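You operate a simulated robot arm through the tools that you are given. There is no shell and no other tool. Be economical: measure what you need, move in short steps, check, and stop when the job is done.

Carry out the task below with a simulated robot arm. There is one attempt and no reset: what you move stays moved.

## Task
Fetch the white sponge and set it on the disc rack on the parts bench. Take the black-cap brown bottle on the filling bench top and put it away on the third store shelf from the bottom. Fetch the yellow cap and set it on the top of the white table. Open the green-handled drawer, take the green glass beaker and leave it inside and shut the drawer again. Put the brush with black bristles on the top of the steel island table. Put the small clear bottle marked "72" from the top of the steel island table on top of the small blue carton and the small clear bottle marked "26" on top of the silver steel disc there. Any order will do. Set down upright: black-cap brown bottle, small clear bottle.

Only the result counts: the job must be done as asked and must still hold three seconds after the hand-in. Knocking over, shifting, dropping, spilling or breaking anything else fails it. A push-on lid holds only when it is set on centred and level and pressed home; a screw cap is set on level and turned clockwise until tight.

## Robot
A 7-joint arm with a two-finger parallel gripper on a trunk, on a base that drives. Base frame: it is fixed to the floor where the robot stands at the start and does not move with it; the origin is under the middle of the robot, x ahead of it, y to its left, z up; the surface under the hand at the start is at about z = 0.88. Lengths are in m, angles in rad, forces in N, time in s.
With the tool pointing down near the work surface it reaches from about 0.3 to 0.72 m from the robot's upright axis, wherever it stands. Its first joint turns from -2.897 to 2.897 rad. Places, roughly: black-cap brown bottle [0.75, 1.25, 1]; brush with black bristles (13x5x6 cm) [-0.8, 1.8, 0.3]; disc rack on the parts bench [-3.3, -0.6, 0.9]; green glass beaker (6x6x4 cm) [-0.8, 1.5, 0.8]; green-handled drawer [-3.2, 5.7, 0.7]; green-handled drawer inside [-3.2, 5.7, 0.6]; small blue carton (6x6x9 cm) [-1.1, 1.8, 0.8]; small clear bottle [-1.5, 1.75, 0.75]; steel disc [-1.25, 1.75, 0.75]; third store shelf [-1.1, 9.3, 1.1]; top of the steel island table [-1.4, 1.3, 0.8]; top of the white table [-1.1, 3.8, 0.9]; white sponge (7x11x3 cm) [0.7, 0, 0.9]; yellow cap (5x5x3 cm) [0.7, 1.5, 0.9]. Payload 1.57 kg.
The TCP is the grasp point between the finger pads, 0.03 m short of the fingertips. In the tool frame z runs along the fingers and y along their closing line. Largest opening 0.08 m; finger width 0.017, thickness 0.012; the body of the gripper, 0.04 by 0.082 m, starts 0.08 m behind the TCP.
Orientation is that of the tool frame in the base frame, as a unit quaternion [w, x, y, z]. With the fingers straight down and closing along the base's y, the tool's x points along the base's -x, its y along +y and its z along -z.

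## Interface
- The arm moves only by the tool servo_tool. Its argument "moves" is a list of rows, each a list of 7 numbers: the gripper command, from -1 (fully open) to 1 (shut), values between in proportion, then the shift along the tool's x, y, z in cm, then the turn, a rotation vector about the tool's x, y, z in rad. In form: [[gripper, dx, dy, dz, rx, ry, rz], ...]. A call has 1 to 12 rows; each row is the pose to reach, as a shift and turn from the pose commanded when the call began, along the tool's axes at that moment. Each row takes 0.2 s and may step no farther than 0.05 m and 0.15 rad from the row before; otherwise, or with a gripper value out of range, the whole call is refused. A pose out of reach is approached as far as the arm can. The call stops where the force on the tool passes 40 N (or 10 N more than at its start, if that is more) or the arm is blocked; 0.2 s more then pass. The fingers move at their own pace (about 0.072 m/s each) and stop on an object; they squeeze with about 38 N. The grip force told is the motor's: it shows also when the fingers shut on nothing. Time passes only in rows, and 0.2 s behind the last, so rows that repeat a pose let the fingers close. It gives the time, the measured TCP pose, the force on the tool (base axes), the opening and the grip force at its end, in the units of the frame above (readings bear some noise), with the torque about the TCP (base axes, N m) and any sound that the robot's microphone picked up.
- Cameras (640 x 400 px; columns grow to the right, rows downward): "scene" is now at [0.0068, 0.1351, 1.5302]; the picture's right is [-0.25, -0.97, 0.00], its down [-0.68, 0.17, -0.72] and it looks along [0.69, -0.18, -0.70] (base axes); focal length 256 px, centre (320, 200). "wrist" rides on the gripper at [0.072, -0.007, -0.122] in the tool frame; the picture's right is [0.09, 1.00, 0.00], its down [-0.84, 0.08, -0.54] and it looks along [-0.54, 0.05, 0.84] (tool axes); focal length 238 px, centre (320, 200). There is no depth. A picture from a camera that has moved, and an enlarged one, comes with that camera's place and axes in the base frame and with its lens. The place of the scene camera against the robot may be out by one fixed shift of up to 0.018 m in any direction.
- get_image(camera): a new picture of that camera. No time passes.
- move_column(by): slides the trunk up (or, below 0, down) by that many m; the arm and the scene camera ride with it, the base frame stays. It gives what a move gives, with no picture.
- roll_base(legs): drives the robot by 1 to 6 legs, each [ahead, left, turn to the left] in m, m and rad, along the robot's own axes; the way and the turn of a leg run together, so that a leg with both is an arc; at most 1.5 m and 3.142 rad a leg. The arm and the cameras ride along, it lands a little off, and it stops where it bumps. It gives what a move gives.
- aim_head(pan, tilt): turns the head with the scene camera to pan (to the left, within 1.501 rad either way) and tilt (down, from -0.506 to 1.204), counted from straight ahead of the robot. It gives what a move gives.
- zoom(camera, box): a new picture of the part [left, top, right, bottom] of that camera's present view, enlarged. No time passes.
- finish_job(): hands the job in; it is judged then, once.

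Work in short steps. Places have to be worked out from the pictures, the camera data and where the tool is seen: move nearer, look again, correct. Check each grasp and each placing, and mend what went wrong. You have 483 turns and 236 pictures in all, those below and enlarged ones among them. Open the gripper and draw the arm clear of the work before you hand the job in, unless the task says otherwise; then end with one line.

The tools are called after "Call:" as a command line: name --pt "numbers of a row" for each row, then --argument value for the rest, lists and objects as JSON in quotes. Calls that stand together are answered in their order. servo_tool: Moves the arm, as the interface text tells. Its arguments: {"type":"object","properties":{"moves":{"type":"array","items":{"type":"array","items":{"type":"number"}}}},"required":["moves"]} The other tools are called the same way: move_column (by) slides the trunk up or down; roll_base (legs) drives the base; aim_head (pan, tilt) turns the head that bears the scene camera; get_image (camera) takes a picture; zoom (camera, box) takes an enlarged picture of a part of a camera's view; finish_job () hands the job in.

At the start:

```text
clock: 0.0
position: [0.3935, 0.1052, 1.1156]
tcp_rot: [-0.001, 0.0, 1.0, -0.001]
force: [0.7, -0.1, 0.2]
ft_torque: [-0.01, -0.01, -0.03]
opening: 0.0801
finger_force: 0.0
trunk travel left (down, up): [-0.35, 0.13]
robot x, y, heading: [0.0011, -0.0001, -0.001]
head pan, tilt: [-0.248, 0.773]
```

scene: 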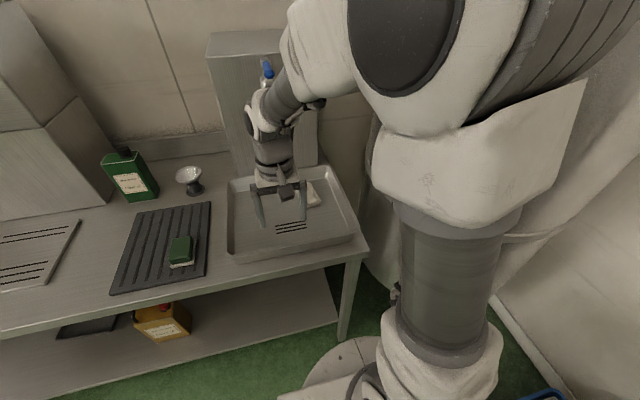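
wrist: 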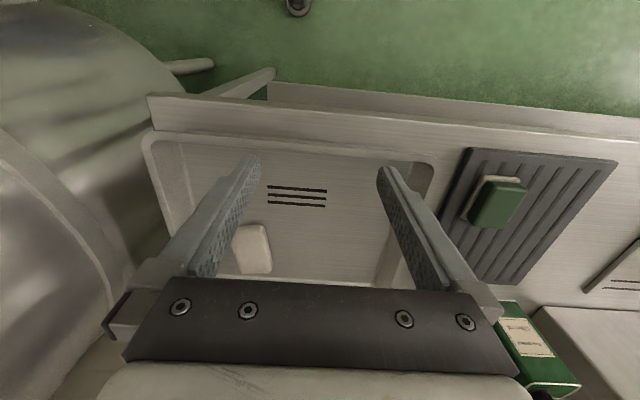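

The sponge lies in the tray near (0.675, -0.007). I'm moving above it and taking a wrist picture.

Call:
servo_tool --pt "-1 -4 -2 1 0 0 0" --pt "-1 -8 -4 2 0 0 0" --pt "-1 -12 -6 3 0 0 0" --pt "-1 -16 -8 4 0 0 0" --pt "-1 -20 -10 5 0 0 0" --pt "-1 -23 -11.2 6 0 0 0"

Call:
get_image --camera "wrist"

```text
clock: 1.4
position: [0.6251, -0.0076, 1.0561]
tcp_rot: [0.0, 0.0, 1.0, 0.0]
force: [0.4, -0.3, -0.2]
ft_torque: [-0.03, -0.02, -0.02]
opening: 0.0799
finger_force: 0.0
trunk travel left (down, up): [-0.35, 0.13]
robot x, y, heading: [-0.0027, 0.0004, -0.0]
head pan, tilt: [-0.248, 0.773]
```

```text
233 pictures are left
camera wrist: at [0.5527, -0.0147, 1.1762], right [-0.09, 1.0, 0.0], down [0.84, 0.08, 0.54], along [0.54, 0.05, -0.84], focal length 238 px, centre (320, 200)
```

wrist: 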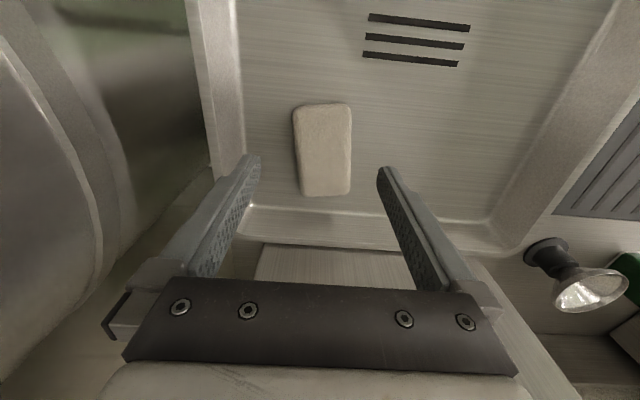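

The sponge centre is about (0.663, 0.000) and its long axis is turned about +0.145 rad from x. I'll align with it and go down to z ≈ 0.96.

Call:
servo_tool --pt "-1 -1.9 0.4 0 0 0 -0.07" --pt "-1 -3.8 0.76 0 0 0 -0.145" --pt "-1 -3.8 0.76 4.5 0 0 -0.145" --pt "-1 -3.8 0.76 8.5 0 0 -0.145"

Call:
get_image --camera "wrist"

```text
clock: 2.4
position: [0.663, 0.0018, 0.9705]
tcp_rot: [0.0, -0.072, 0.997, 0.0]
force: [-0.5, -0.6, 0.3]
ft_torque: [-0.03, -0.02, 0.02]
opening: 0.0798
finger_force: 0.0
trunk travel left (down, up): [-0.35, 0.13]
robot x, y, heading: [-0.0023, 0.0025, -0.003]
head pan, tilt: [-0.248, 0.773]
```

```text
232 pictures are left
camera wrist: at [0.5928, -0.0163, 1.0917], right [-0.24, 0.97, 0.0], down [0.82, 0.2, 0.54], along [0.53, 0.13, -0.84], focal length 238 px, centre (320, 200)
```

wrist: 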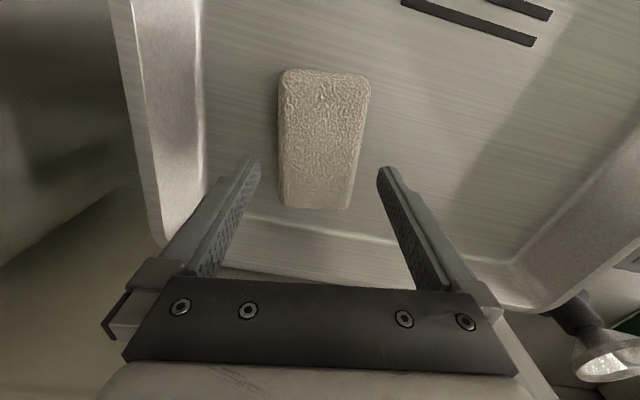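

Both views agree: the sponge top is at z ≈ 0.90 and the alignment is good. I'm going down and closing.

Call:
servo_tool --pt "-1 -0.1 0 3.5 0 0 -0.01" --pt "-1 -0.1 0 6.3 0 0 -0.01" --pt "-1 -0.1 0 6.3 0 0 -0.01" --pt "1 -0.1 0 6.3 0 0 -0.01" --pt "1 -0.1 0 6.3 0 0 -0.01" --pt "1 -0.1 0 6.3 0 0 -0.01" --pt "1 -0.1 0 6.3 0 0 -0.01"

Call:
get_image --camera "wrist"

```text
clock: 3.0
position: [0.665, 0.001, 0.9233]
tcp_rot: [0.004, -0.077, 0.997, 0.0]
force: [-11.6, -2.3, 16.0]
ft_torque: [0.58, 0.58, 0.28]
opening: 0.0793
finger_force: 0.1
trunk travel left (down, up): [-0.35, 0.13]
robot x, y, heading: [-0.0003, -0.0003, -0.001]
head pan, tilt: [-0.248, 0.773]
stopped in row 3: the force on the tool passed its limit at 46 N (the readings are from after the stop); the commanded pose is now the measured one
```

```text
231 pictures are left
camera wrist: at [0.5925, -0.0173, 1.0424], right [-0.24, 0.97, 0.0], down [0.81, 0.2, 0.55], along [0.53, 0.13, -0.84], focal length 238 px, centre (320, 200)
```

wrist: 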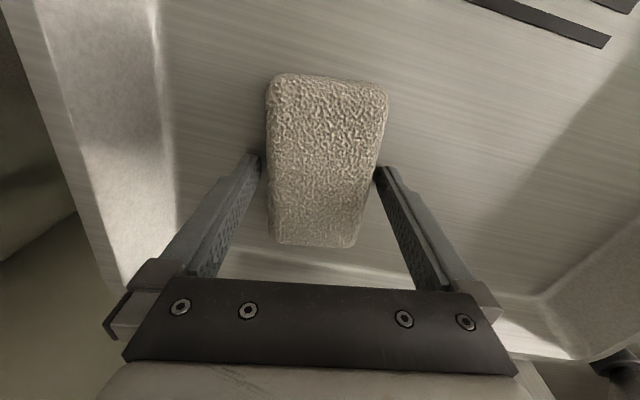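

The right finger (+y) landed on the sponge's edge, as the torque shows. I'll lift slightly, shift about 4.5 mm in +y and try again.

Call:
servo_tool --pt "-1 0 0 -1.5 0 0 0" --pt "-1 0 0.45 -1.5 0 0 -0.02" --pt "-1 0 0.45 0 0 0 -0.02" --pt "-1 0 0.45 0.8 0 0 -0.02" --pt "-1 0 0.45 1.3 0 0 -0.02"

Call:
get_image --camera "wrist"

```text
clock: 4.0
position: [0.6634, 0.0064, 0.9226]
tcp_rot: [0.008, -0.088, 0.996, 0.0]
force: [-14.5, 0.0, 18.0]
ft_torque: [0.19, 0.59, 0.43]
opening: 0.0801
finger_force: 0.1
trunk travel left (down, up): [-0.35, 0.13]
robot x, y, heading: [0.0015, -0.0059, -0.0]
head pan, tilt: [-0.248, 0.773]
stopped in row 5: the force on the tool passed its limit at 49 N (the readings are from after the stop); the commanded pose is now the measured one
```

```text
230 pictures are left
camera wrist: at [0.5932, -0.0141, 1.0419], right [-0.27, 0.96, 0.0], down [0.8, 0.22, 0.55], along [0.54, 0.15, -0.83], focal length 238 px, centre (320, 200)
```

wrist: 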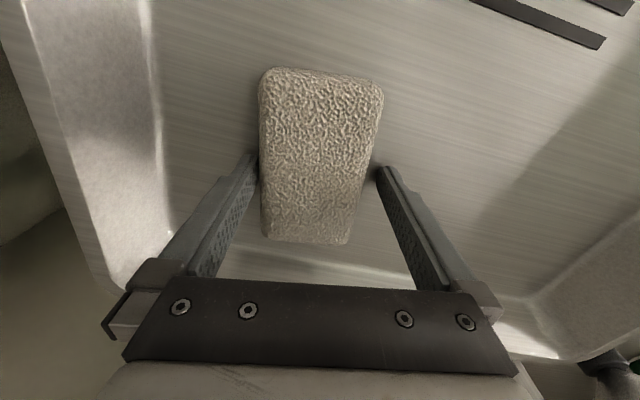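

The tips stop at the same height with a balanced torque, so they are probably on the tray floor on either side of the sponge. I'll lift 3 mm and close.

Call:
servo_tool --pt "-1 0 -0.1 -0.3 0 0 0" --pt "1 0 -0.1 -0.3 0 0 0" --pt "1 0 -0.1 -0.3 0 0 0" --pt "1 0 -0.1 -0.3 0 0 0" --pt "1 0 -0.1 -0.3 0 0 0"

Call:
get_image --camera "wrist"

```text
clock: 5.2
position: [0.6665, 0.0052, 0.9225]
tcp_rot: [0.008, -0.088, 0.996, 0.001]
force: [4.5, 4.3, 7.2]
ft_torque: [0.37, -0.24, -0.08]
opening: 0.0637
finger_force: 37.8
trunk travel left (down, up): [-0.35, 0.13]
robot x, y, heading: [-0.0013, 0.0011, 0.002]
head pan, tilt: [-0.248, 0.773]
```

```text
229 pictures are left
camera wrist: at [0.5955, -0.0144, 1.0419], right [-0.26, 0.96, 0.0], down [0.8, 0.22, 0.56], along [0.54, 0.15, -0.83], focal length 238 px, centre (320, 200)
```

wrist: 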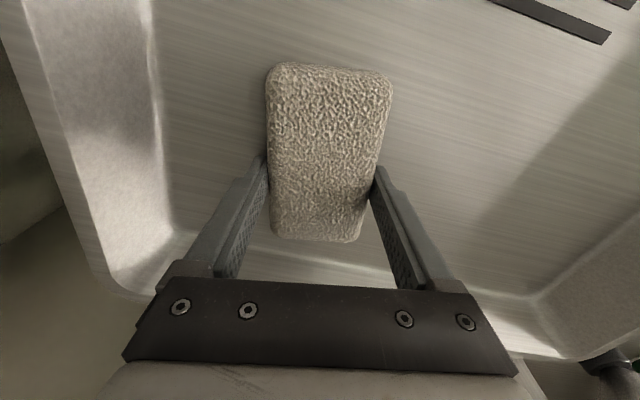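

The sponge is gripped at an opening of 64 mm. I'm lifting it and drawing it back near the robot.

Call:
servo_tool --pt "1 0 0 -4 0 0 0" --pt "1 0 0 -8 0 0 0" --pt "1 0 0 -12 0 0 0" --pt "1 0 0 -16 0 0 0" --pt "1 4 0 -18 0 0 0" --pt "1 8 0 -20 0 0 0" --pt "1 12 0 -22 0 0 0" --pt "1 16 0 -22 0 0 0" --pt "1 20 0 -22 0 0 0" --pt "1 24 0 -22 0 0 0" --pt "1 28 0 -22 0 0 0"

Call:
get_image --camera "wrist"

Call:
aim_head --pan 1.4 --tilt 0.45

Call:
get_image --camera "scene"

```text
clock: 7.7
position: [0.3874, -0.0439, 1.1388]
tcp_rot: [0.007, -0.088, 0.996, 0.001]
force: [0.6, 0.2, -0.4]
ft_torque: [-0.01, -0.01, 0.0]
opening: 0.0637
finger_force: 37.4
trunk travel left (down, up): [-0.35, 0.13]
robot x, y, heading: [0.0058, -0.0018, -0.001]
head pan, tilt: [-0.248, 0.773]
```

```text
228 pictures are left
camera wrist: at [0.3164, -0.0641, 1.2572], right [-0.26, 0.96, 0.0], down [0.8, 0.22, 0.55], along [0.53, 0.15, -0.83], focal length 238 px, centre (320, 200)
```

wrist: 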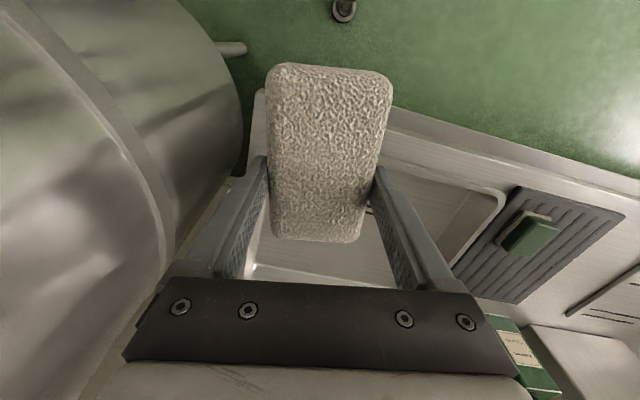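

```text
clock: 9.3
position: [0.3888, -0.0441, 1.137]
tcp_rot: [0.007, -0.087, 0.996, 0.0]
force: [0.2, -1.0, 0.0]
ft_torque: [-0.01, 0.03, 0.0]
opening: 0.0637
finger_force: 37.9
trunk travel left (down, up): [-0.35, 0.13]
robot x, y, heading: [-0.0023, -0.0009, -0.003]
head pan, tilt: [1.4, 0.45]
```

```text
227 pictures are left
camera scene: at [-0.057, 0.2457, 1.5584], right [0.99, -0.17, 0.0], down [-0.07, -0.43, -0.9], along [0.15, 0.89, -0.44], focal length 256 px, centre (320, 200)
```

scene: 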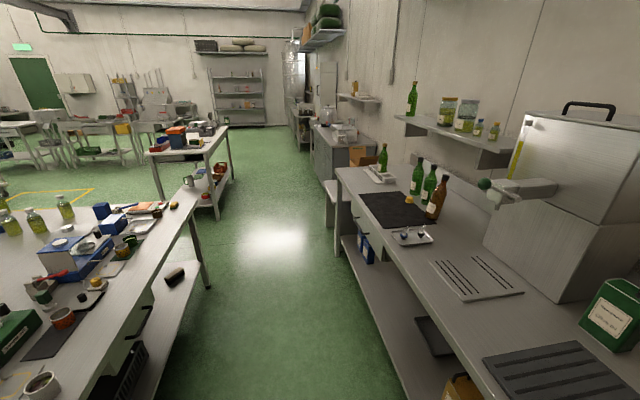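

Next I need to see the region toward the parts bench, so I'm panning right.

Call:
aim_head --pan -1.5 --tilt 0.45

Call:
get_image --camera "scene"

```text
clock: 11.9
position: [0.3895, -0.0449, 1.1377]
tcp_rot: [0.007, -0.088, 0.996, 0.001]
force: [-0.3, 0.0, -0.2]
ft_torque: [0.01, 0.01, 0.02]
opening: 0.0635
finger_force: 37.7
trunk travel left (down, up): [-0.35, 0.13]
robot x, y, heading: [-0.0021, 0.0007, 0.001]
head pan, tilt: [-1.499, 0.45]
```

```text
226 pictures are left
camera scene: at [-0.0661, 0.0635, 1.5584], right [-1.0, -0.07, 0.0], down [-0.03, 0.43, -0.9], along [0.06, -0.9, -0.44], focal length 256 px, centre (320, 200)
```

scene: 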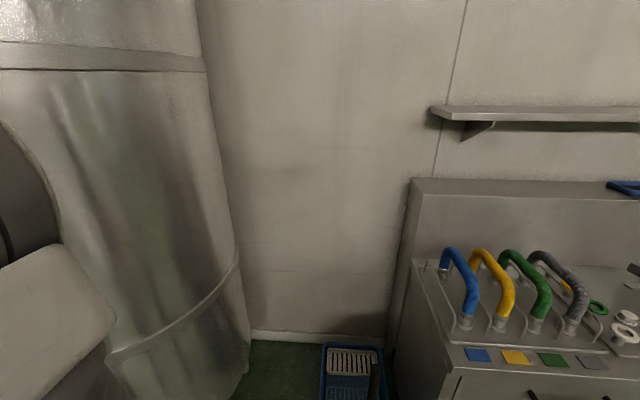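

The right side holds a cabinet with coloured handles. I'm turning the base left a quarter-turn and looking toward -x.

Call:
roll_base --legs '[[-0.1, 0, 0], [0, 0, 1.57]]'

Call:
aim_head --pan 1.1 --tilt 0.4

Call:
get_image --camera "scene"

```text
clock: 18.3
position: [-0.0546, 0.3877, 1.1377]
tcp_rot: [-0.004, 0.765, -0.644, -0.005]
force: [-0.1, -0.4, -1.2]
ft_torque: [0.05, 0.02, -0.01]
opening: 0.0638
finger_force: 37.9
trunk travel left (down, up): [-0.35, 0.13]
robot x, y, heading: [-0.1023, -0.0013, 1.566]
head pan, tilt: [-1.499, 0.45]
```

```text
clock: 20.7
position: [-0.0552, 0.3886, 1.1375]
tcp_rot: [-0.005, 0.765, -0.643, -0.005]
force: [-0.4, 0.7, 0.0]
ft_torque: [-0.01, 0.01, 0.02]
opening: 0.0634
finger_force: 37.9
trunk travel left (down, up): [-0.35, 0.13]
robot x, y, heading: [-0.0988, 0.0006, 1.569]
head pan, tilt: [1.1, 0.4]
```

```text
225 pictures are left
camera scene: at [-0.3157, -0.0221, 1.5631], right [0.46, 0.89, 0.0], down [0.35, -0.18, -0.92], along [-0.82, 0.42, -0.39], focal length 256 px, centre (320, 200)
```

scene: 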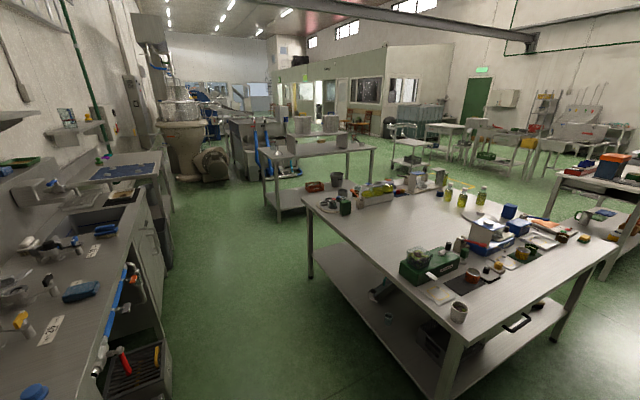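

The parts bench lies down the corridor on the left wall (blue mat). I'm turning to face -x and driving along at y ≈ 0.18.

Call:
roll_base --legs '[[0.18, 0, 0], [0, 0, 1.57], [1.2, 0, 0], [0.9, 0, 0]]'

Call:
aim_head --pan 0.6 --tilt 0.5

Call:
get_image --camera "scene"

```text
clock: 41.1
position: [-2.5829, 0.2037, 1.1379]
tcp_rot: [0.0, 0.996, 0.091, -0.007]
force: [0.2, -0.2, -1.1]
ft_torque: [0.03, 0.0, 0.01]
opening: 0.0636
finger_force: 38.0
trunk travel left (down, up): [-0.35, 0.13]
robot x, y, heading: [-2.1949, 0.1614, -3.133]
head pan, tilt: [1.1, 0.4]
```

```text
clock: 42.0
position: [-2.5837, 0.204, 1.1379]
tcp_rot: [0.001, 0.996, 0.091, -0.007]
force: [-0.4, 0.6, -1.0]
ft_torque: [-0.03, 0.04, -0.02]
opening: 0.0637
finger_force: 38.3
trunk travel left (down, up): [-0.35, 0.13]
robot x, y, heading: [-2.1934, 0.161, -3.132]
head pan, tilt: [0.6, 0.499]
```

```text
224 pictures are left
camera scene: at [-2.1804, -0.0139, 1.554], right [-0.57, 0.82, 0.0], down [0.39, 0.27, -0.88], along [-0.72, -0.5, -0.48], focal length 256 px, centre (320, 200)
```

scene: 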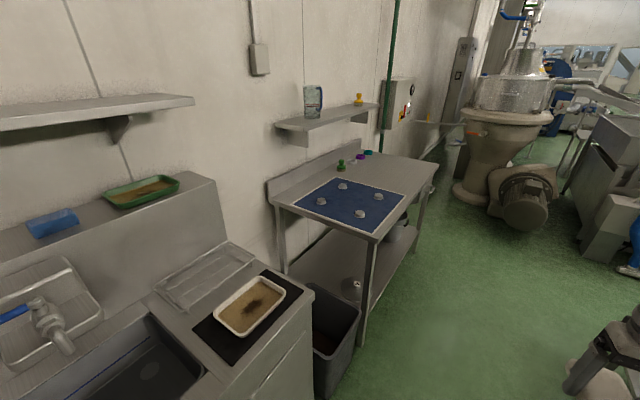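

The blue plate with four discs is the rack. I'm driving on to x ≈ -3.25 and turning to face the bench.

Call:
roll_base --legs '[[1.05, 0, 0], [0, 0, 1.57]]'

Call:
aim_head --pan 0.0 --tilt 0.85

Call:
get_image --camera "scene"

Call:
get_image --camera "wrist"

```text
clock: 54.4
position: [-3.2873, -0.2405, 1.1389]
tcp_rot: [0.005, 0.635, 0.772, -0.005]
force: [-0.6, -0.9, 0.0]
ft_torque: [-0.01, -0.03, 0.01]
opening: 0.0636
finger_force: 38.0
trunk travel left (down, up): [-0.35, 0.13]
robot x, y, heading: [-3.2477, 0.1484, -1.552]
head pan, tilt: [0.6, 0.499]
```

```text
clock: 55.4
position: [-3.2863, -0.2406, 1.138]
tcp_rot: [0.005, 0.635, 0.772, -0.004]
force: [0.2, 0.3, -1.1]
ft_torque: [-0.01, -0.01, 0.03]
opening: 0.0635
finger_force: 37.9
trunk travel left (down, up): [-0.35, 0.13]
robot x, y, heading: [-3.2484, 0.1509, -1.552]
head pan, tilt: [0.0, 0.85]
```

```text
223 pictures are left
camera scene: at [-3.1023, 0.1681, 1.524], right [-1.0, -0.02, 0.0], down [-0.01, 0.75, -0.66], along [0.01, -0.66, -0.75], focal length 256 px, centre (320, 200)
```

scene: 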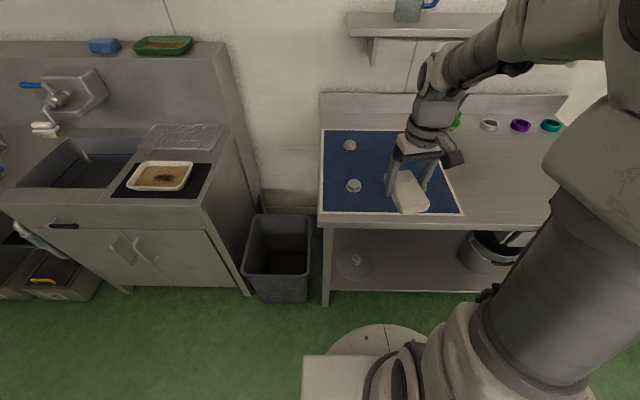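

```text
222 pictures are left
camera wrist: at [-3.3073, -0.1702, 1.2573], right [0.96, 0.28, 0.0], down [0.24, -0.8, 0.55], along [0.15, -0.53, -0.83], focal length 238 px, centre (320, 200)
```

wrist: 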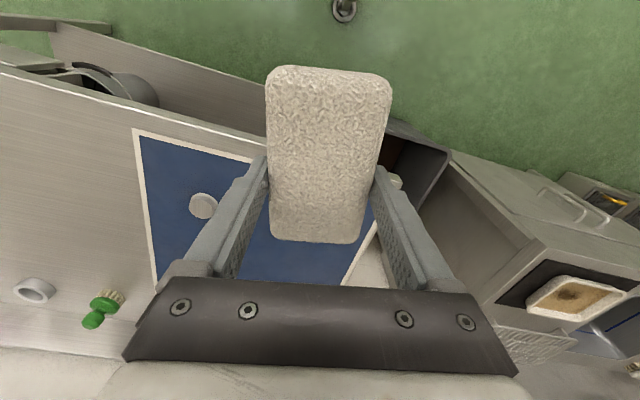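

The rack (blue plate) is centred near (-3.32, -0.57) with pegs about 0.11 m from its centre, so the sponge fits between them. I'll move slightly closer, then reach over.

Call:
roll_base --legs '[[0.06, 0, 0]]'

Call:
servo_tool --pt "1 -4.5 -1.5 0 0 0 0" --pt "1 -9 -3 0 0 0 0" --pt "1 -13.5 -4.5 0 0 0 0" --pt "1 -18 -6 0 0 0 0" --pt "1 -22 -7.5 2 0 0 0" --pt "1 -25.5 -8.6 4 0 0 0" --pt "1 -25.5 -8.6 8 0 0 0"

Call:
get_image --camera "wrist"

Call:
get_image --camera "scene"

```text
clock: 56.4
position: [-3.2853, -0.3008, 1.1377]
tcp_rot: [0.005, 0.635, 0.772, -0.004]
force: [-0.2, 0.7, 0.0]
ft_torque: [0.01, -0.03, -0.05]
opening: 0.0638
finger_force: 37.8
trunk travel left (down, up): [-0.35, 0.13]
robot x, y, heading: [-3.2502, 0.0907, -1.548]
head pan, tilt: [0.0, 0.85]
```

```text
clock: 58.0
position: [-3.321, -0.5679, 1.0638]
tcp_rot: [0.004, 0.635, 0.772, -0.004]
force: [-0.1, 0.5, -0.4]
ft_torque: [0.0, -0.01, 0.03]
opening: 0.0637
finger_force: 37.8
trunk travel left (down, up): [-0.35, 0.13]
robot x, y, heading: [-3.248, 0.0912, -1.556]
head pan, tilt: [0.0, 0.85]
```

```text
221 pictures are left
camera wrist: at [-3.3414, -0.498, 1.1808], right [0.96, 0.28, 0.0], down [0.24, -0.8, 0.55], along [0.15, -0.53, -0.83], focal length 238 px, centre (320, 200)
```

wrist: 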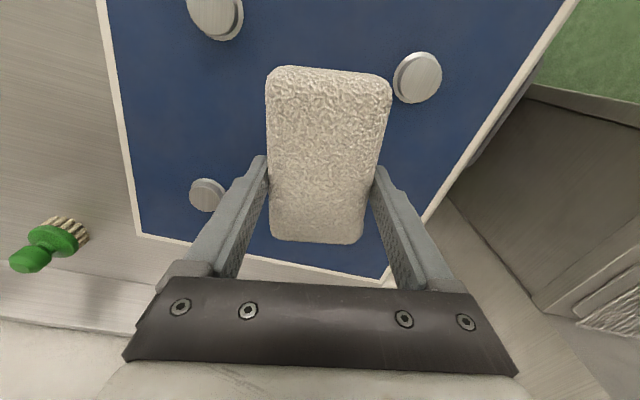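

```text
220 pictures are left
camera scene: at [-3.1013, 0.1082, 1.524], right [-1.0, -0.02, 0.0], down [-0.01, 0.75, -0.66], along [0.01, -0.66, -0.75], focal length 256 px, centre (320, 200)
```

scene: 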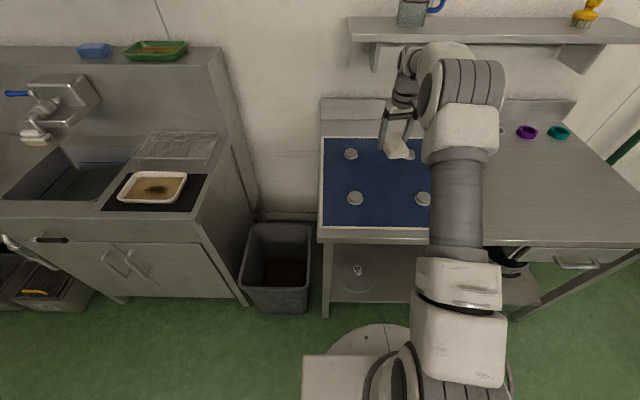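

The pegs put the rack centre near (-3.34, -0.61). I'll shift there and descend.

Call:
servo_tool --pt "1 -2.9 -2.0 2 0 0 0" --pt "1 -2.9 -2.0 6 0 0 0" --pt "1 -2.9 -2.0 10 0 0 0" --pt "1 -2.9 -2.0 12.5 0 0 0"

Call:
zoom --camera "scene" --box '[300, 80, 480, 240]'

Call:
get_image --camera "wrist"

```text
clock: 59.0
position: [-3.335, -0.6026, 0.9366]
tcp_rot: [0.005, 0.636, 0.772, -0.004]
force: [-0.2, -0.5, -0.5]
ft_torque: [-0.03, 0.0, 0.02]
opening: 0.0635
finger_force: 38.1
trunk travel left (down, up): [-0.35, 0.13]
robot x, y, heading: [-3.248, 0.088, -1.549]
head pan, tilt: [0.0, 0.85]
```

```text
2.50 times, centred on (390, 160) of scene
camera zoom: at [-3.1013, 0.1084, 1.524], right [-1.0, -0.02, 0.0], down [-0.01, 0.75, -0.66], along [0.01, -0.66, -0.75], focal length 641 px, centre (145, 300)
```

zoom: 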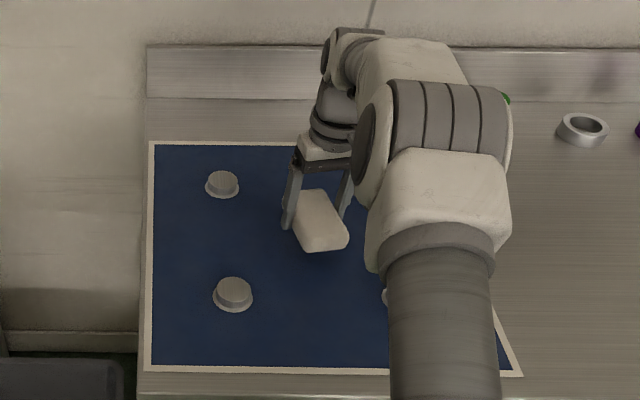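

```text
218 pictures are left
camera wrist: at [-3.3553, -0.532, 1.056], right [0.96, 0.28, 0.0], down [0.24, -0.8, 0.55], along [0.15, -0.53, -0.83], focal length 238 px, centre (320, 200)
```

wrist: 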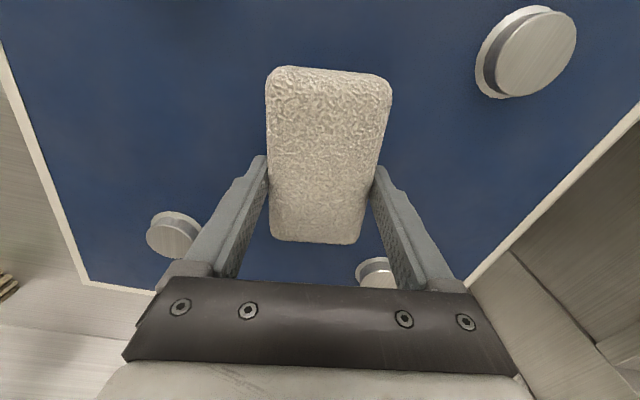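

The sponge is clear between the pegs. I'm lowering it in small steps to find contact.

Call:
servo_tool --pt "1 0 0 0.6 0 0 0" --pt "1 0 0 1.2 0 0 0" --pt "1 0 0 1.6 0 0 0" --pt "1 0 0 2.0 0 0 0"

```text
clock: 60.0
position: [-3.3346, -0.6023, 0.9169]
tcp_rot: [0.005, 0.636, 0.772, -0.005]
force: [0.7, -0.2, 0.7]
ft_torque: [-0.01, -0.01, 0.02]
opening: 0.0636
finger_force: 39.0
trunk travel left (down, up): [-0.35, 0.13]
robot x, y, heading: [-3.2497, 0.0869, -1.548]
head pan, tilt: [0.0, 0.85]
```

No contact yet at 0.917, so I'm continuing down.

Call:
servo_tool --pt "1 0 0 0.4 0 0 0" --pt "1 0 0 0.8 0 0 0" --pt "1 0 0 1.2 0 0 0" --pt "1 0 0 1.6 0 0 0" --pt "1 0 0 2.0 0 0 0"

Call:
get_image --camera "wrist"

```text
clock: 61.2
position: [-3.3343, -0.6034, 0.8965]
tcp_rot: [0.006, 0.635, 0.773, -0.005]
force: [0.2, -0.2, 0.2]
ft_torque: [-0.04, 0.01, 0.0]
opening: 0.064
finger_force: 38.4
trunk travel left (down, up): [-0.35, 0.13]
robot x, y, heading: [-3.2538, 0.0888, -1.554]
head pan, tilt: [0.0, 0.85]
```

```text
217 pictures are left
camera wrist: at [-3.3547, -0.5321, 1.0162], right [0.96, 0.28, 0.0], down [0.24, -0.8, 0.55], along [0.15, -0.53, -0.83], focal length 238 px, centre (320, 200)
```

wrist: 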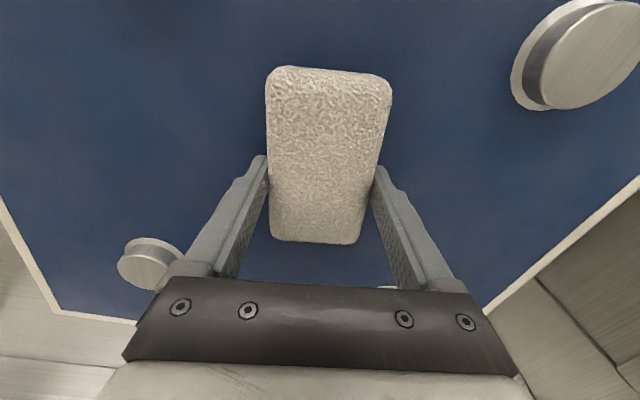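

Call:
servo_tool --pt "1 0 0 0.5 0 0 0" --pt "1 0 0 1.0 0 0 0" --pt "1 0 0 1.4 0 0 0" --pt "1 0 0 1.8 0 0 0" --pt "1 0 0 2.2 0 0 0" --pt "1 0 0 2.6 0 0 0" --pt "1 0 0 3.0 0 0 0"

Call:
get_image --camera "wrist"

```text
clock: 62.2
position: [-3.3347, -0.6043, 0.8904]
tcp_rot: [0.007, 0.636, 0.772, -0.007]
force: [0.7, 10.8, 18.1]
ft_torque: [0.59, -0.58, 0.37]
opening: 0.0636
finger_force: 38.1
trunk travel left (down, up): [-0.35, 0.13]
robot x, y, heading: [-3.2468, 0.0892, -1.554]
head pan, tilt: [0.0, 0.85]
stopped in row 4: the force on the tool passed its limit at 44 N (the readings are from after the stop); the commanded pose is now the measured one
```

```text
216 pictures are left
camera wrist: at [-3.3548, -0.5319, 1.009], right [0.96, 0.28, 0.0], down [0.24, -0.79, 0.56], along [0.16, -0.54, -0.83], focal length 238 px, centre (320, 200)
```

wrist: 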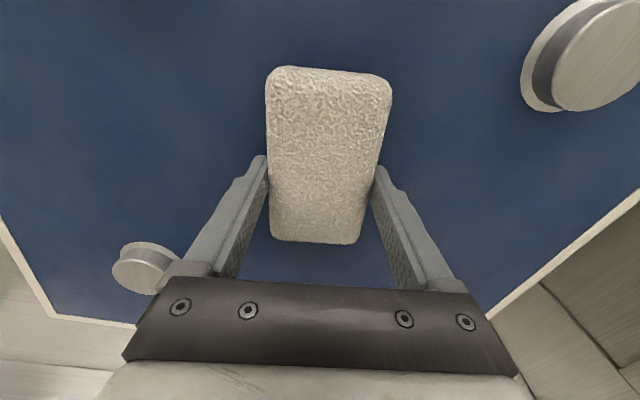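

Contact at TCP 0.890, so I'm releasing and rising straight up.

Call:
servo_tool --pt "1 0 0 -0.1 0 0 0" --pt "-1 0 0 -0.1 0 0 0" --pt "-1 0 0 -0.1 0 0 0" --pt "-1 0 0 -0.1 0 0 0" --pt "-1 0 0 -4 0 0 0" --pt "-1 0 0 -8 0 0 0" --pt "-1 0 0 -12 0 0 0" --pt "-1 0 0 -16 0 0 0"

Call:
get_image --camera "wrist"

```text
clock: 64.0
position: [-3.335, -0.6008, 1.0467]
tcp_rot: [0.007, 0.636, 0.772, -0.005]
force: [-0.3, -0.3, 0.6]
ft_torque: [-0.01, 0.01, -0.01]
opening: 0.0801
finger_force: 0.0
trunk travel left (down, up): [-0.35, 0.13]
robot x, y, heading: [-3.2457, 0.0941, -1.555]
head pan, tilt: [0.0, 0.85]
```

```text
215 pictures are left
camera wrist: at [-3.3554, -0.53, 1.1661], right [0.96, 0.28, 0.0], down [0.24, -0.8, 0.56], along [0.16, -0.53, -0.83], focal length 238 px, centre (320, 200)
```

wrist: 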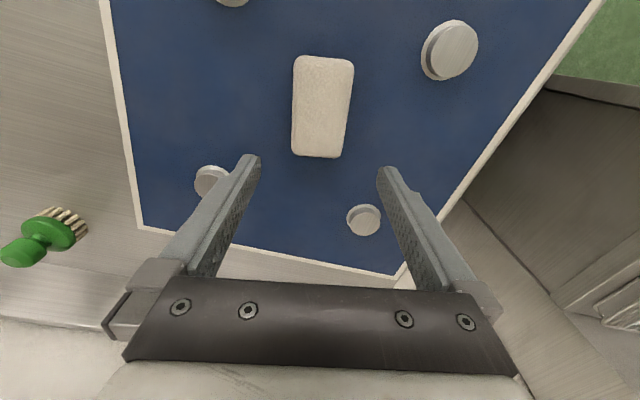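

The sponge rests on the rack. I'm retracting the arm, backing off, and turning to face +x to plan the route to the island.

Call:
servo_tool --pt "-1 4 1.5 -3 0 0 0" --pt "-1 8 3 -6 0 0 0" --pt "-1 12 4.5 -9 0 0 0" --pt "-1 16 6 -9 0 0 0" --pt "-1 20 8 -9 0 0 0" --pt "-1 24 9.5 -9 0 0 0" --pt "-1 28 10.5 -9 0 0 0"

Call:
roll_base --legs '[[-0.13, 0, 0], [0, 0, 1.57]]'

Call:
aim_head --pan 1.0 --tilt 0.45

Call:
get_image --camera "scene"

```text
refused: row 1 steps farther than a row can; nothing moved
```

```text
clock: 70.6
position: [-2.5607, 0.145, 1.0466]
tcp_rot: [0.009, -0.105, 0.994, 0.0]
force: [0.2, -1.0, 0.3]
ft_torque: [0.02, 0.03, 0.02]
opening: 0.08
finger_force: 0.0
trunk travel left (down, up): [-0.35, 0.13]
robot x, y, heading: [-3.2524, 0.2201, 0.035]
head pan, tilt: [0.0, 0.85]
```

```text
clock: 71.9
position: [-2.5589, 0.1447, 1.0457]
tcp_rot: [0.01, -0.105, 0.994, 0.001]
force: [-0.2, -0.1, 0.9]
ft_torque: [-0.02, 0.01, 0.0]
opening: 0.0801
finger_force: 0.1
trunk travel left (down, up): [-0.35, 0.13]
robot x, y, heading: [-3.2493, 0.2208, 0.034]
head pan, tilt: [1.0, 0.45]
```

```text
214 pictures are left
camera scene: at [-3.2813, 0.4511, 1.5584], right [0.86, -0.51, 0.0], down [-0.22, -0.37, -0.9], along [0.46, 0.77, -0.44], focal length 256 px, centre (320, 200)
```

scene: 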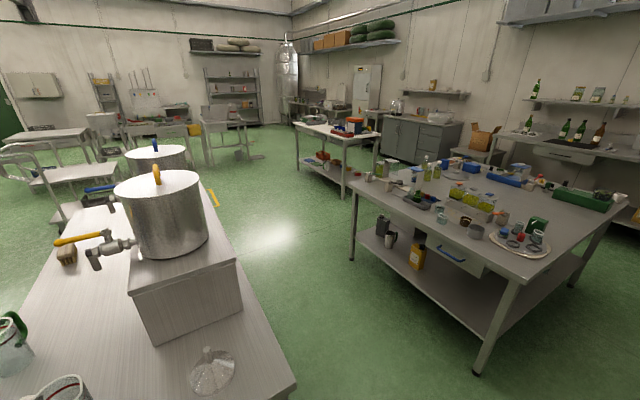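

The passage between the steel tables (x ≈ -3.1 to -2.05) is wide enough. I'll retract the arm first.

Call:
servo_tool --pt "-1 4 1.5 -2 0 0 0" --pt "-1 8 3 -4 0 0 0" --pt "-1 12 4.5 -6 0 0 0" --pt "-1 16 6 -8 0 0 0" --pt "-1 20 8 -10 0 0 0" --pt "-1 24 9.5 -12 0 0 0" --pt "-1 27.5 11.5 -12 0 0 0"

Call:
roll_base --legs '[[0.7, 0, 0], [0, 0, 1.536], [1.1, 0, 0], [1.2, 0, 0]]'

Call:
aim_head --pan -1.2 --tilt 0.5

Call:
get_image --camera "scene"

```text
clock: 73.5
position: [-2.8545, 0.2003, 1.1614]
tcp_rot: [0.01, -0.105, 0.994, 0.0]
force: [0.3, 0.2, -0.3]
ft_torque: [-0.01, 0.0, 0.01]
opening: 0.0799
finger_force: 0.0
trunk travel left (down, up): [-0.35, 0.13]
robot x, y, heading: [-3.25, 0.22, 0.034]
head pan, tilt: [1.0, 0.45]
```

```text
clock: 98.3
position: [-2.4709, 2.939, 1.1612]
tcp_rot: [-0.006, 0.759, -0.651, -0.006]
force: [-0.8, 0.3, 0.0]
ft_torque: [0.03, 0.02, 0.04]
opening: 0.0803
finger_force: 0.0
trunk travel left (down, up): [-0.35, 0.13]
robot x, y, heading: [-2.5114, 2.5442, 1.547]
head pan, tilt: [1.0, 0.45]
```

```text
clock: 100.4
position: [-2.4706, 2.9369, 1.1617]
tcp_rot: [-0.007, 0.759, -0.651, -0.007]
force: [0.2, -0.1, 0.1]
ft_torque: [0.02, 0.0, -0.04]
opening: 0.0799
finger_force: 0.0
trunk travel left (down, up): [-0.35, 0.13]
robot x, y, heading: [-2.5126, 2.5448, 1.551]
head pan, tilt: [-1.201, 0.499]
```

```text
213 pictures are left
camera scene: at [-2.5621, 2.5124, 1.554], right [0.34, -0.94, 0.0], down [-0.45, -0.16, -0.88], along [0.83, 0.3, -0.48], focal length 256 px, centre (320, 200)
```

scene: 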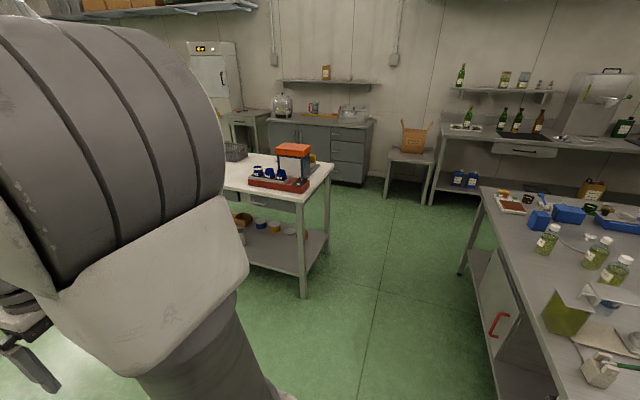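

The aisle north of the island is clear (y ≈ 2.0–3.1). I'm driving along it to x ≈ -1.3 and facing the island.

Call:
roll_base --legs '[[0, 0, -1.551], [1.2, 0, 0], [0, 0, -1.57]]'

Call:
aim_head --pan 0.0 --tilt 0.8

Call:
get_image --camera "scene"

Call:
get_image --camera "wrist"

```text
clock: 118.7
position: [-1.3286, 2.1602, 1.1612]
tcp_rot: [0.007, 0.636, 0.771, -0.005]
force: [-0.8, 0.2, -0.1]
ft_torque: [-0.01, -0.05, 0.02]
opening: 0.0799
finger_force: 0.0
trunk travel left (down, up): [-0.35, 0.13]
robot x, y, heading: [-1.3027, 2.5563, -1.552]
head pan, tilt: [-1.201, 0.499]
```

```text
clock: 120.1
position: [-1.329, 2.1602, 1.1614]
tcp_rot: [0.007, 0.637, 0.771, -0.006]
force: [-0.3, -0.2, -0.4]
ft_torque: [-0.02, 0.01, 0.02]
opening: 0.0799
finger_force: 0.0
trunk travel left (down, up): [-0.35, 0.13]
robot x, y, heading: [-1.3011, 2.5552, -1.557]
head pan, tilt: [0.0, 0.799]
```

```text
212 pictures are left
camera scene: at [-1.1537, 2.5725, 1.528], right [-1.0, -0.01, 0.0], down [-0.01, 0.72, -0.7], along [0.01, -0.7, -0.72], focal length 256 px, centre (320, 200)
```

scene: 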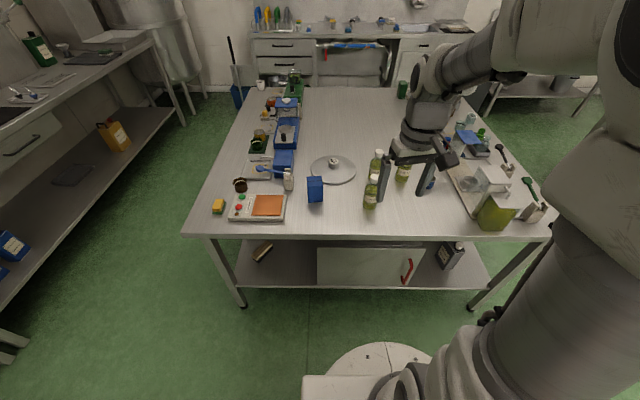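

```text
211 pictures are left
camera wrist: at [-1.3491, 2.2306, 1.2803], right [0.96, 0.28, 0.0], down [0.23, -0.8, 0.56], along [0.15, -0.54, -0.83], focal length 238 px, centre (320, 200)
```

wrist: 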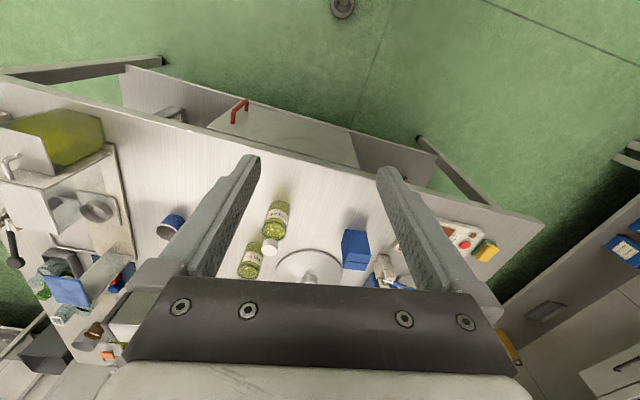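

I'm zooming in on the bottles to read their labels.

Call:
zoom --camera "scene" --box '[290, 130, 450, 230]'

Call:
zoom --camera "wrist" --box '[220, 180, 420, 300]'

Call:
zoom --camera "scene" --box '[200, 80, 320, 270]'

```text
4.00 times, centred on (370, 180) of scene
camera zoom: at [-1.1537, 2.5725, 1.528], right [-1.0, -0.01, 0.0], down [-0.01, 0.72, -0.7], along [0.01, -0.7, -0.72], focal length 1025 px, centre (120, 280)
```

zoom: 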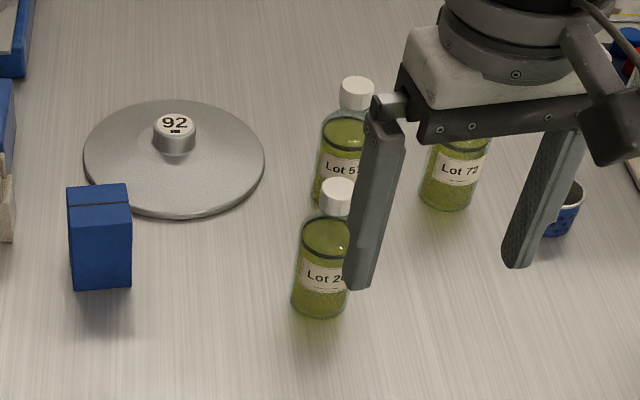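

```text
3.20 times, centred on (320, 240) of wrist
camera zoom: at [-1.3491, 2.2306, 1.2803], right [0.96, 0.28, 0.0], down [0.23, -0.8, 0.56], along [0.15, -0.54, -0.83], focal length 763 px, centre (320, 72)
```

zoom: 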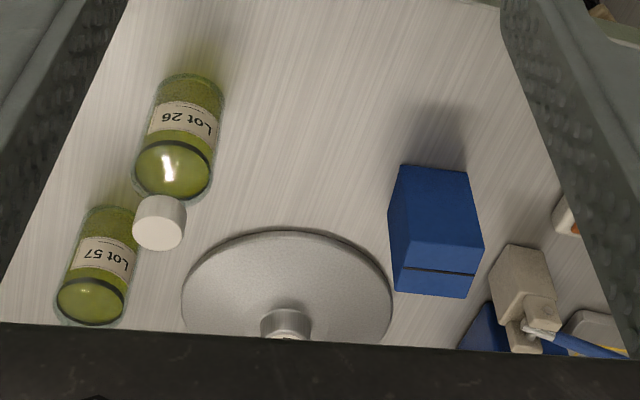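

```text
2.11 times, centred on (260, 175) of scene
camera zoom: at [-1.1537, 2.5725, 1.528], right [-1.0, -0.01, 0.0], down [-0.01, 0.72, -0.7], along [0.01, -0.7, -0.72], focal length 540 px, centre (446, 253)
```

zoom: 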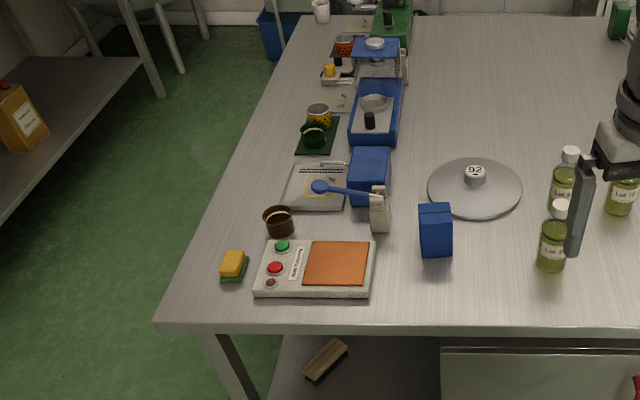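

Lot 26 is nearest, Lot 57 is behind it, and Lot 72 is on the right. The small blue carton is on the left, and the disc has a knob marked 92. I'll move the base closer and slightly right, and lower the trunk.

Call:
roll_base --legs '[[0.12, -0.17, 0]]'

Call:
move_column --by -0.1

Call:
aim_head --pan 0.0 --tilt 0.8

Call:
get_image --camera "scene"

Call:
get_image --camera "wrist"

```text
clock: 122.0
position: [-1.4978, 2.0372, 1.1618]
tcp_rot: [0.006, 0.637, 0.771, -0.006]
force: [0.5, 0.1, -0.5]
ft_torque: [0.0, -0.02, 0.0]
opening: 0.0797
finger_force: 0.1
trunk travel left (down, up): [-0.35, 0.13]
robot x, y, heading: [-1.4691, 2.4328, -1.553]
head pan, tilt: [0.0, 0.799]
```

```text
clock: 123.4
position: [-1.4975, 2.0374, 1.0618]
tcp_rot: [0.007, 0.637, 0.771, -0.007]
force: [-0.2, 0.1, 0.0]
ft_torque: [-0.01, -0.02, -0.01]
opening: 0.0798
finger_force: 0.1
trunk travel left (down, up): [-0.25, 0.23]
robot x, y, heading: [-1.4702, 2.4337, -1.555]
head pan, tilt: [0.0, 0.799]
```

```text
clock: 124.0
position: [-1.4984, 2.0368, 1.0624]
tcp_rot: [0.007, 0.637, 0.771, -0.006]
force: [-0.5, 0.3, 0.9]
ft_torque: [0.02, 0.01, -0.01]
opening: 0.08
finger_force: 0.0
trunk travel left (down, up): [-0.25, 0.23]
robot x, y, heading: [-1.4701, 2.4321, -1.557]
head pan, tilt: [0.0, 0.799]
```

```text
207 pictures are left
camera scene: at [-1.3226, 2.4498, 1.428], right [-1.0, -0.01, 0.0], down [-0.01, 0.72, -0.7], along [0.01, -0.7, -0.72], focal length 256 px, centre (320, 200)
```

scene: 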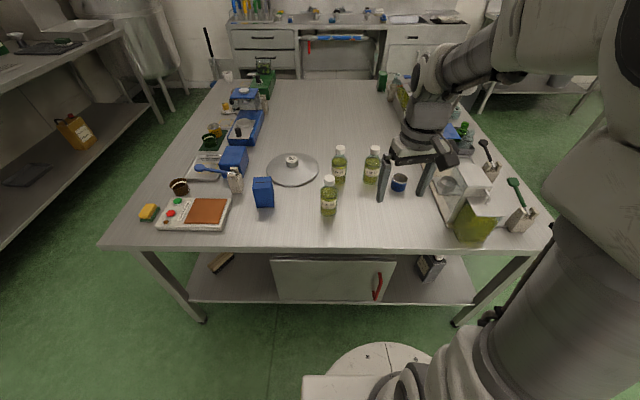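

```text
206 pictures are left
camera wrist: at [-1.5181, 2.108, 1.1804], right [0.96, 0.28, 0.0], down [0.23, -0.8, 0.56], along [0.15, -0.54, -0.83], focal length 238 px, centre (320, 200)
```

wrist: 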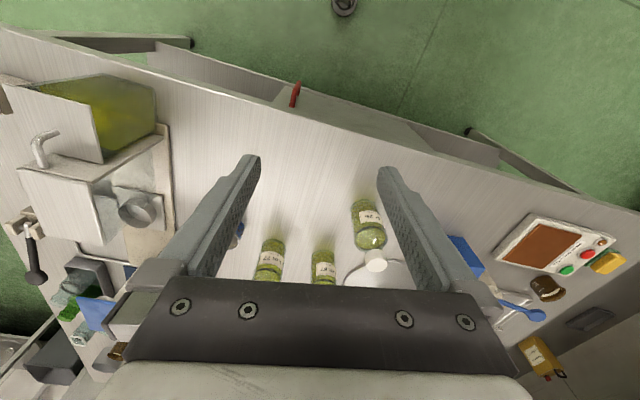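

I'm estimating 72 at (-1.51, 1.71), 57 at (-1.385, 1.70) and 26 at (-1.34, 1.85). I'm moving the hand above and near 72 for a closer look.

Call:
servo_tool --pt "-1 -4.5 -1 0 0 0 0" --pt "-1 -9 -2 0 0 0 0" --pt "-1 -13.5 -3 0 0 0 0" --pt "-1 -18 -4 1 0 0 0" --pt "-1 -22 -5 2 0 0 0" --pt "-1 -26 -6.3 3 0 0 0"

Call:
get_image --camera "wrist"

```text
clock: 125.4
position: [-1.51, 1.7683, 1.0343]
tcp_rot: [0.007, 0.636, 0.771, -0.005]
force: [0.0, -0.6, 0.4]
ft_torque: [-0.01, -0.03, -0.03]
opening: 0.08
finger_force: 0.0
trunk travel left (down, up): [-0.25, 0.23]
robot x, y, heading: [-1.4731, 2.4316, -1.556]
head pan, tilt: [0.0, 0.799]
```

```text
205 pictures are left
camera wrist: at [-1.5307, 1.8397, 1.1537], right [0.96, 0.28, 0.0], down [0.23, -0.8, 0.56], along [0.15, -0.54, -0.83], focal length 238 px, centre (320, 200)
```

wrist: 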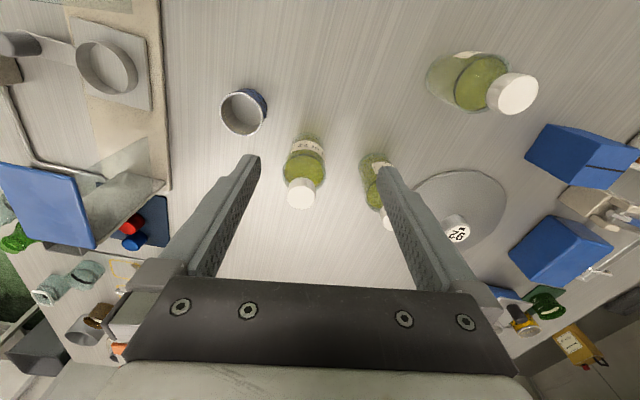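

72 is near (-1.513, 1.668), about 0.765 m from the robot axis, so I need more reach. I'll raise the hand and lower the trunk 0.15 so the shoulder comes level with the wrist.

Call:
servo_tool --pt "-1 0 0 -4 0 0 0" --pt "-1 0 0 -8 0 0 0" --pt "-1 0 0 -12 0 0 0"

Call:
move_column --by -0.15

Call:
servo_tool --pt "-1 -3 0 0 0 0 0" --pt "-1 -6 -0.6 0 0 0 0" --pt "-1 -9.6 -1.7 0 0 0 0"

Call:
get_image --camera "wrist"

```text
clock: 126.2
position: [-1.5099, 1.7804, 1.1521]
tcp_rot: [0.007, 0.637, 0.771, -0.006]
force: [-0.4, 0.6, 0.5]
ft_torque: [0.01, -0.01, 0.02]
opening: 0.0799
finger_force: 0.1
out of reach, approached as far as the arm can: row 3
trunk travel left (down, up): [-0.25, 0.23]
robot x, y, heading: [-1.4729, 2.4324, -1.556]
head pan, tilt: [0.0, 0.799]
```

```text
clock: 127.9
position: [-1.511, 1.779, 1.0006]
tcp_rot: [0.007, 0.637, 0.771, -0.006]
force: [0.1, 0.2, 0.0]
ft_torque: [0.03, 0.02, -0.02]
opening: 0.0799
finger_force: 0.2
trunk travel left (down, up): [-0.1, 0.38]
robot x, y, heading: [-1.4701, 2.4352, -1.555]
head pan, tilt: [0.0, 0.799]
```

```text
clock: 128.7
position: [-1.5067, 1.7709, 0.9855]
tcp_rot: [0.008, 0.637, 0.771, -0.006]
force: [0.0, -0.3, 0.3]
ft_torque: [0.02, -0.01, 0.04]
opening: 0.0798
finger_force: 0.1
out of reach, approached as far as the arm can: row 1, 2, 3
trunk travel left (down, up): [-0.1, 0.38]
robot x, y, heading: [-1.4676, 2.4311, -1.553]
head pan, tilt: [0.0, 0.799]
```

```text
204 pictures are left
camera wrist: at [-1.5275, 1.8407, 1.104], right [0.96, 0.28, 0.0], down [0.23, -0.8, 0.56], along [0.15, -0.54, -0.83], focal length 238 px, centre (320, 200)
```

wrist: 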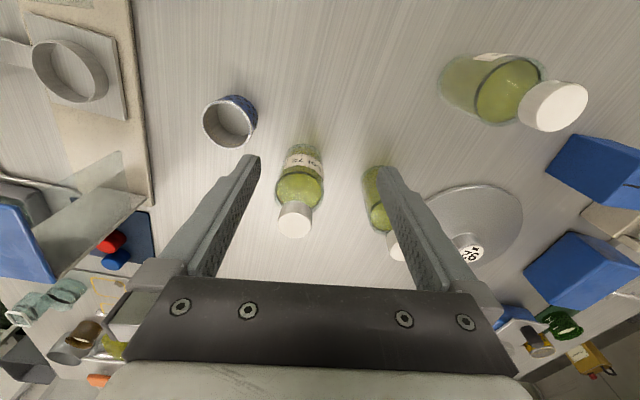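

The reach is largest when the TCP is low relative to the trunk, so I'll bring the trunk back up by 0.15. I'll also tilt the fingers outward about 0.3 rad to gain distance.

Call:
move_column --by 0.15

Call:
servo_tool --pt "-1 0 0 4 0 -0.1 0" --pt "-1 0 0 8 0 -0.2 0" --pt "-1 -2 -0.5 12 0 -0.3 0" --pt "-1 -4.5 -1 16 0 -0.3 0" --pt "-1 -6.5 -1.6 19.5 0 -0.3 0" --pt "-1 -6.5 -1.6 19.5 0 -0.3 0"

Call:
get_image --camera "wrist"

Call:
get_image --camera "scene"

```text
clock: 130.5
position: [-1.5074, 1.7698, 1.1357]
tcp_rot: [0.007, 0.637, 0.771, -0.006]
force: [0.0, -0.6, 0.2]
ft_torque: [0.0, 0.02, 0.03]
opening: 0.08
finger_force: 0.0
trunk travel left (down, up): [-0.25, 0.23]
robot x, y, heading: [-1.4686, 2.4354, -1.561]
head pan, tilt: [0.0, 0.799]
```

```text
clock: 131.9
position: [-1.51, 1.6997, 0.9409]
tcp_rot: [0.122, 0.629, 0.761, -0.102]
force: [1.0, 0.3, -0.6]
ft_torque: [0.02, 0.0, -0.01]
opening: 0.0801
finger_force: 0.0
trunk travel left (down, up): [-0.25, 0.23]
robot x, y, heading: [-1.465, 2.4331, -1.561]
head pan, tilt: [0.0, 0.799]
```

```text
203 pictures are left
camera wrist: at [-1.5371, 1.8027, 1.0325], right [0.96, 0.27, -0.03], down [0.2, -0.6, 0.78], along [0.2, -0.75, -0.63], focal length 238 px, centre (320, 200)
```

wrist: 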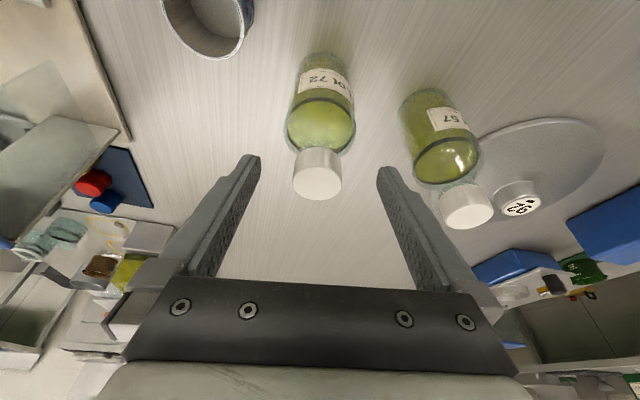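

```text
202 pictures are left
camera scene: at [-1.3227, 2.4496, 1.428], right [-1.0, -0.01, 0.0], down [-0.01, 0.72, -0.7], along [0.01, -0.7, -0.72], focal length 256 px, centre (320, 200)
```

scene: 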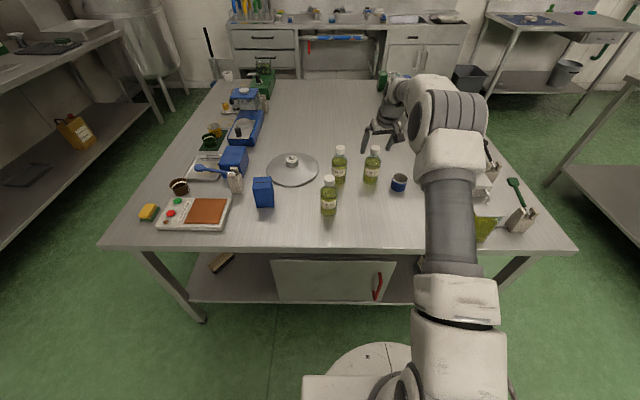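

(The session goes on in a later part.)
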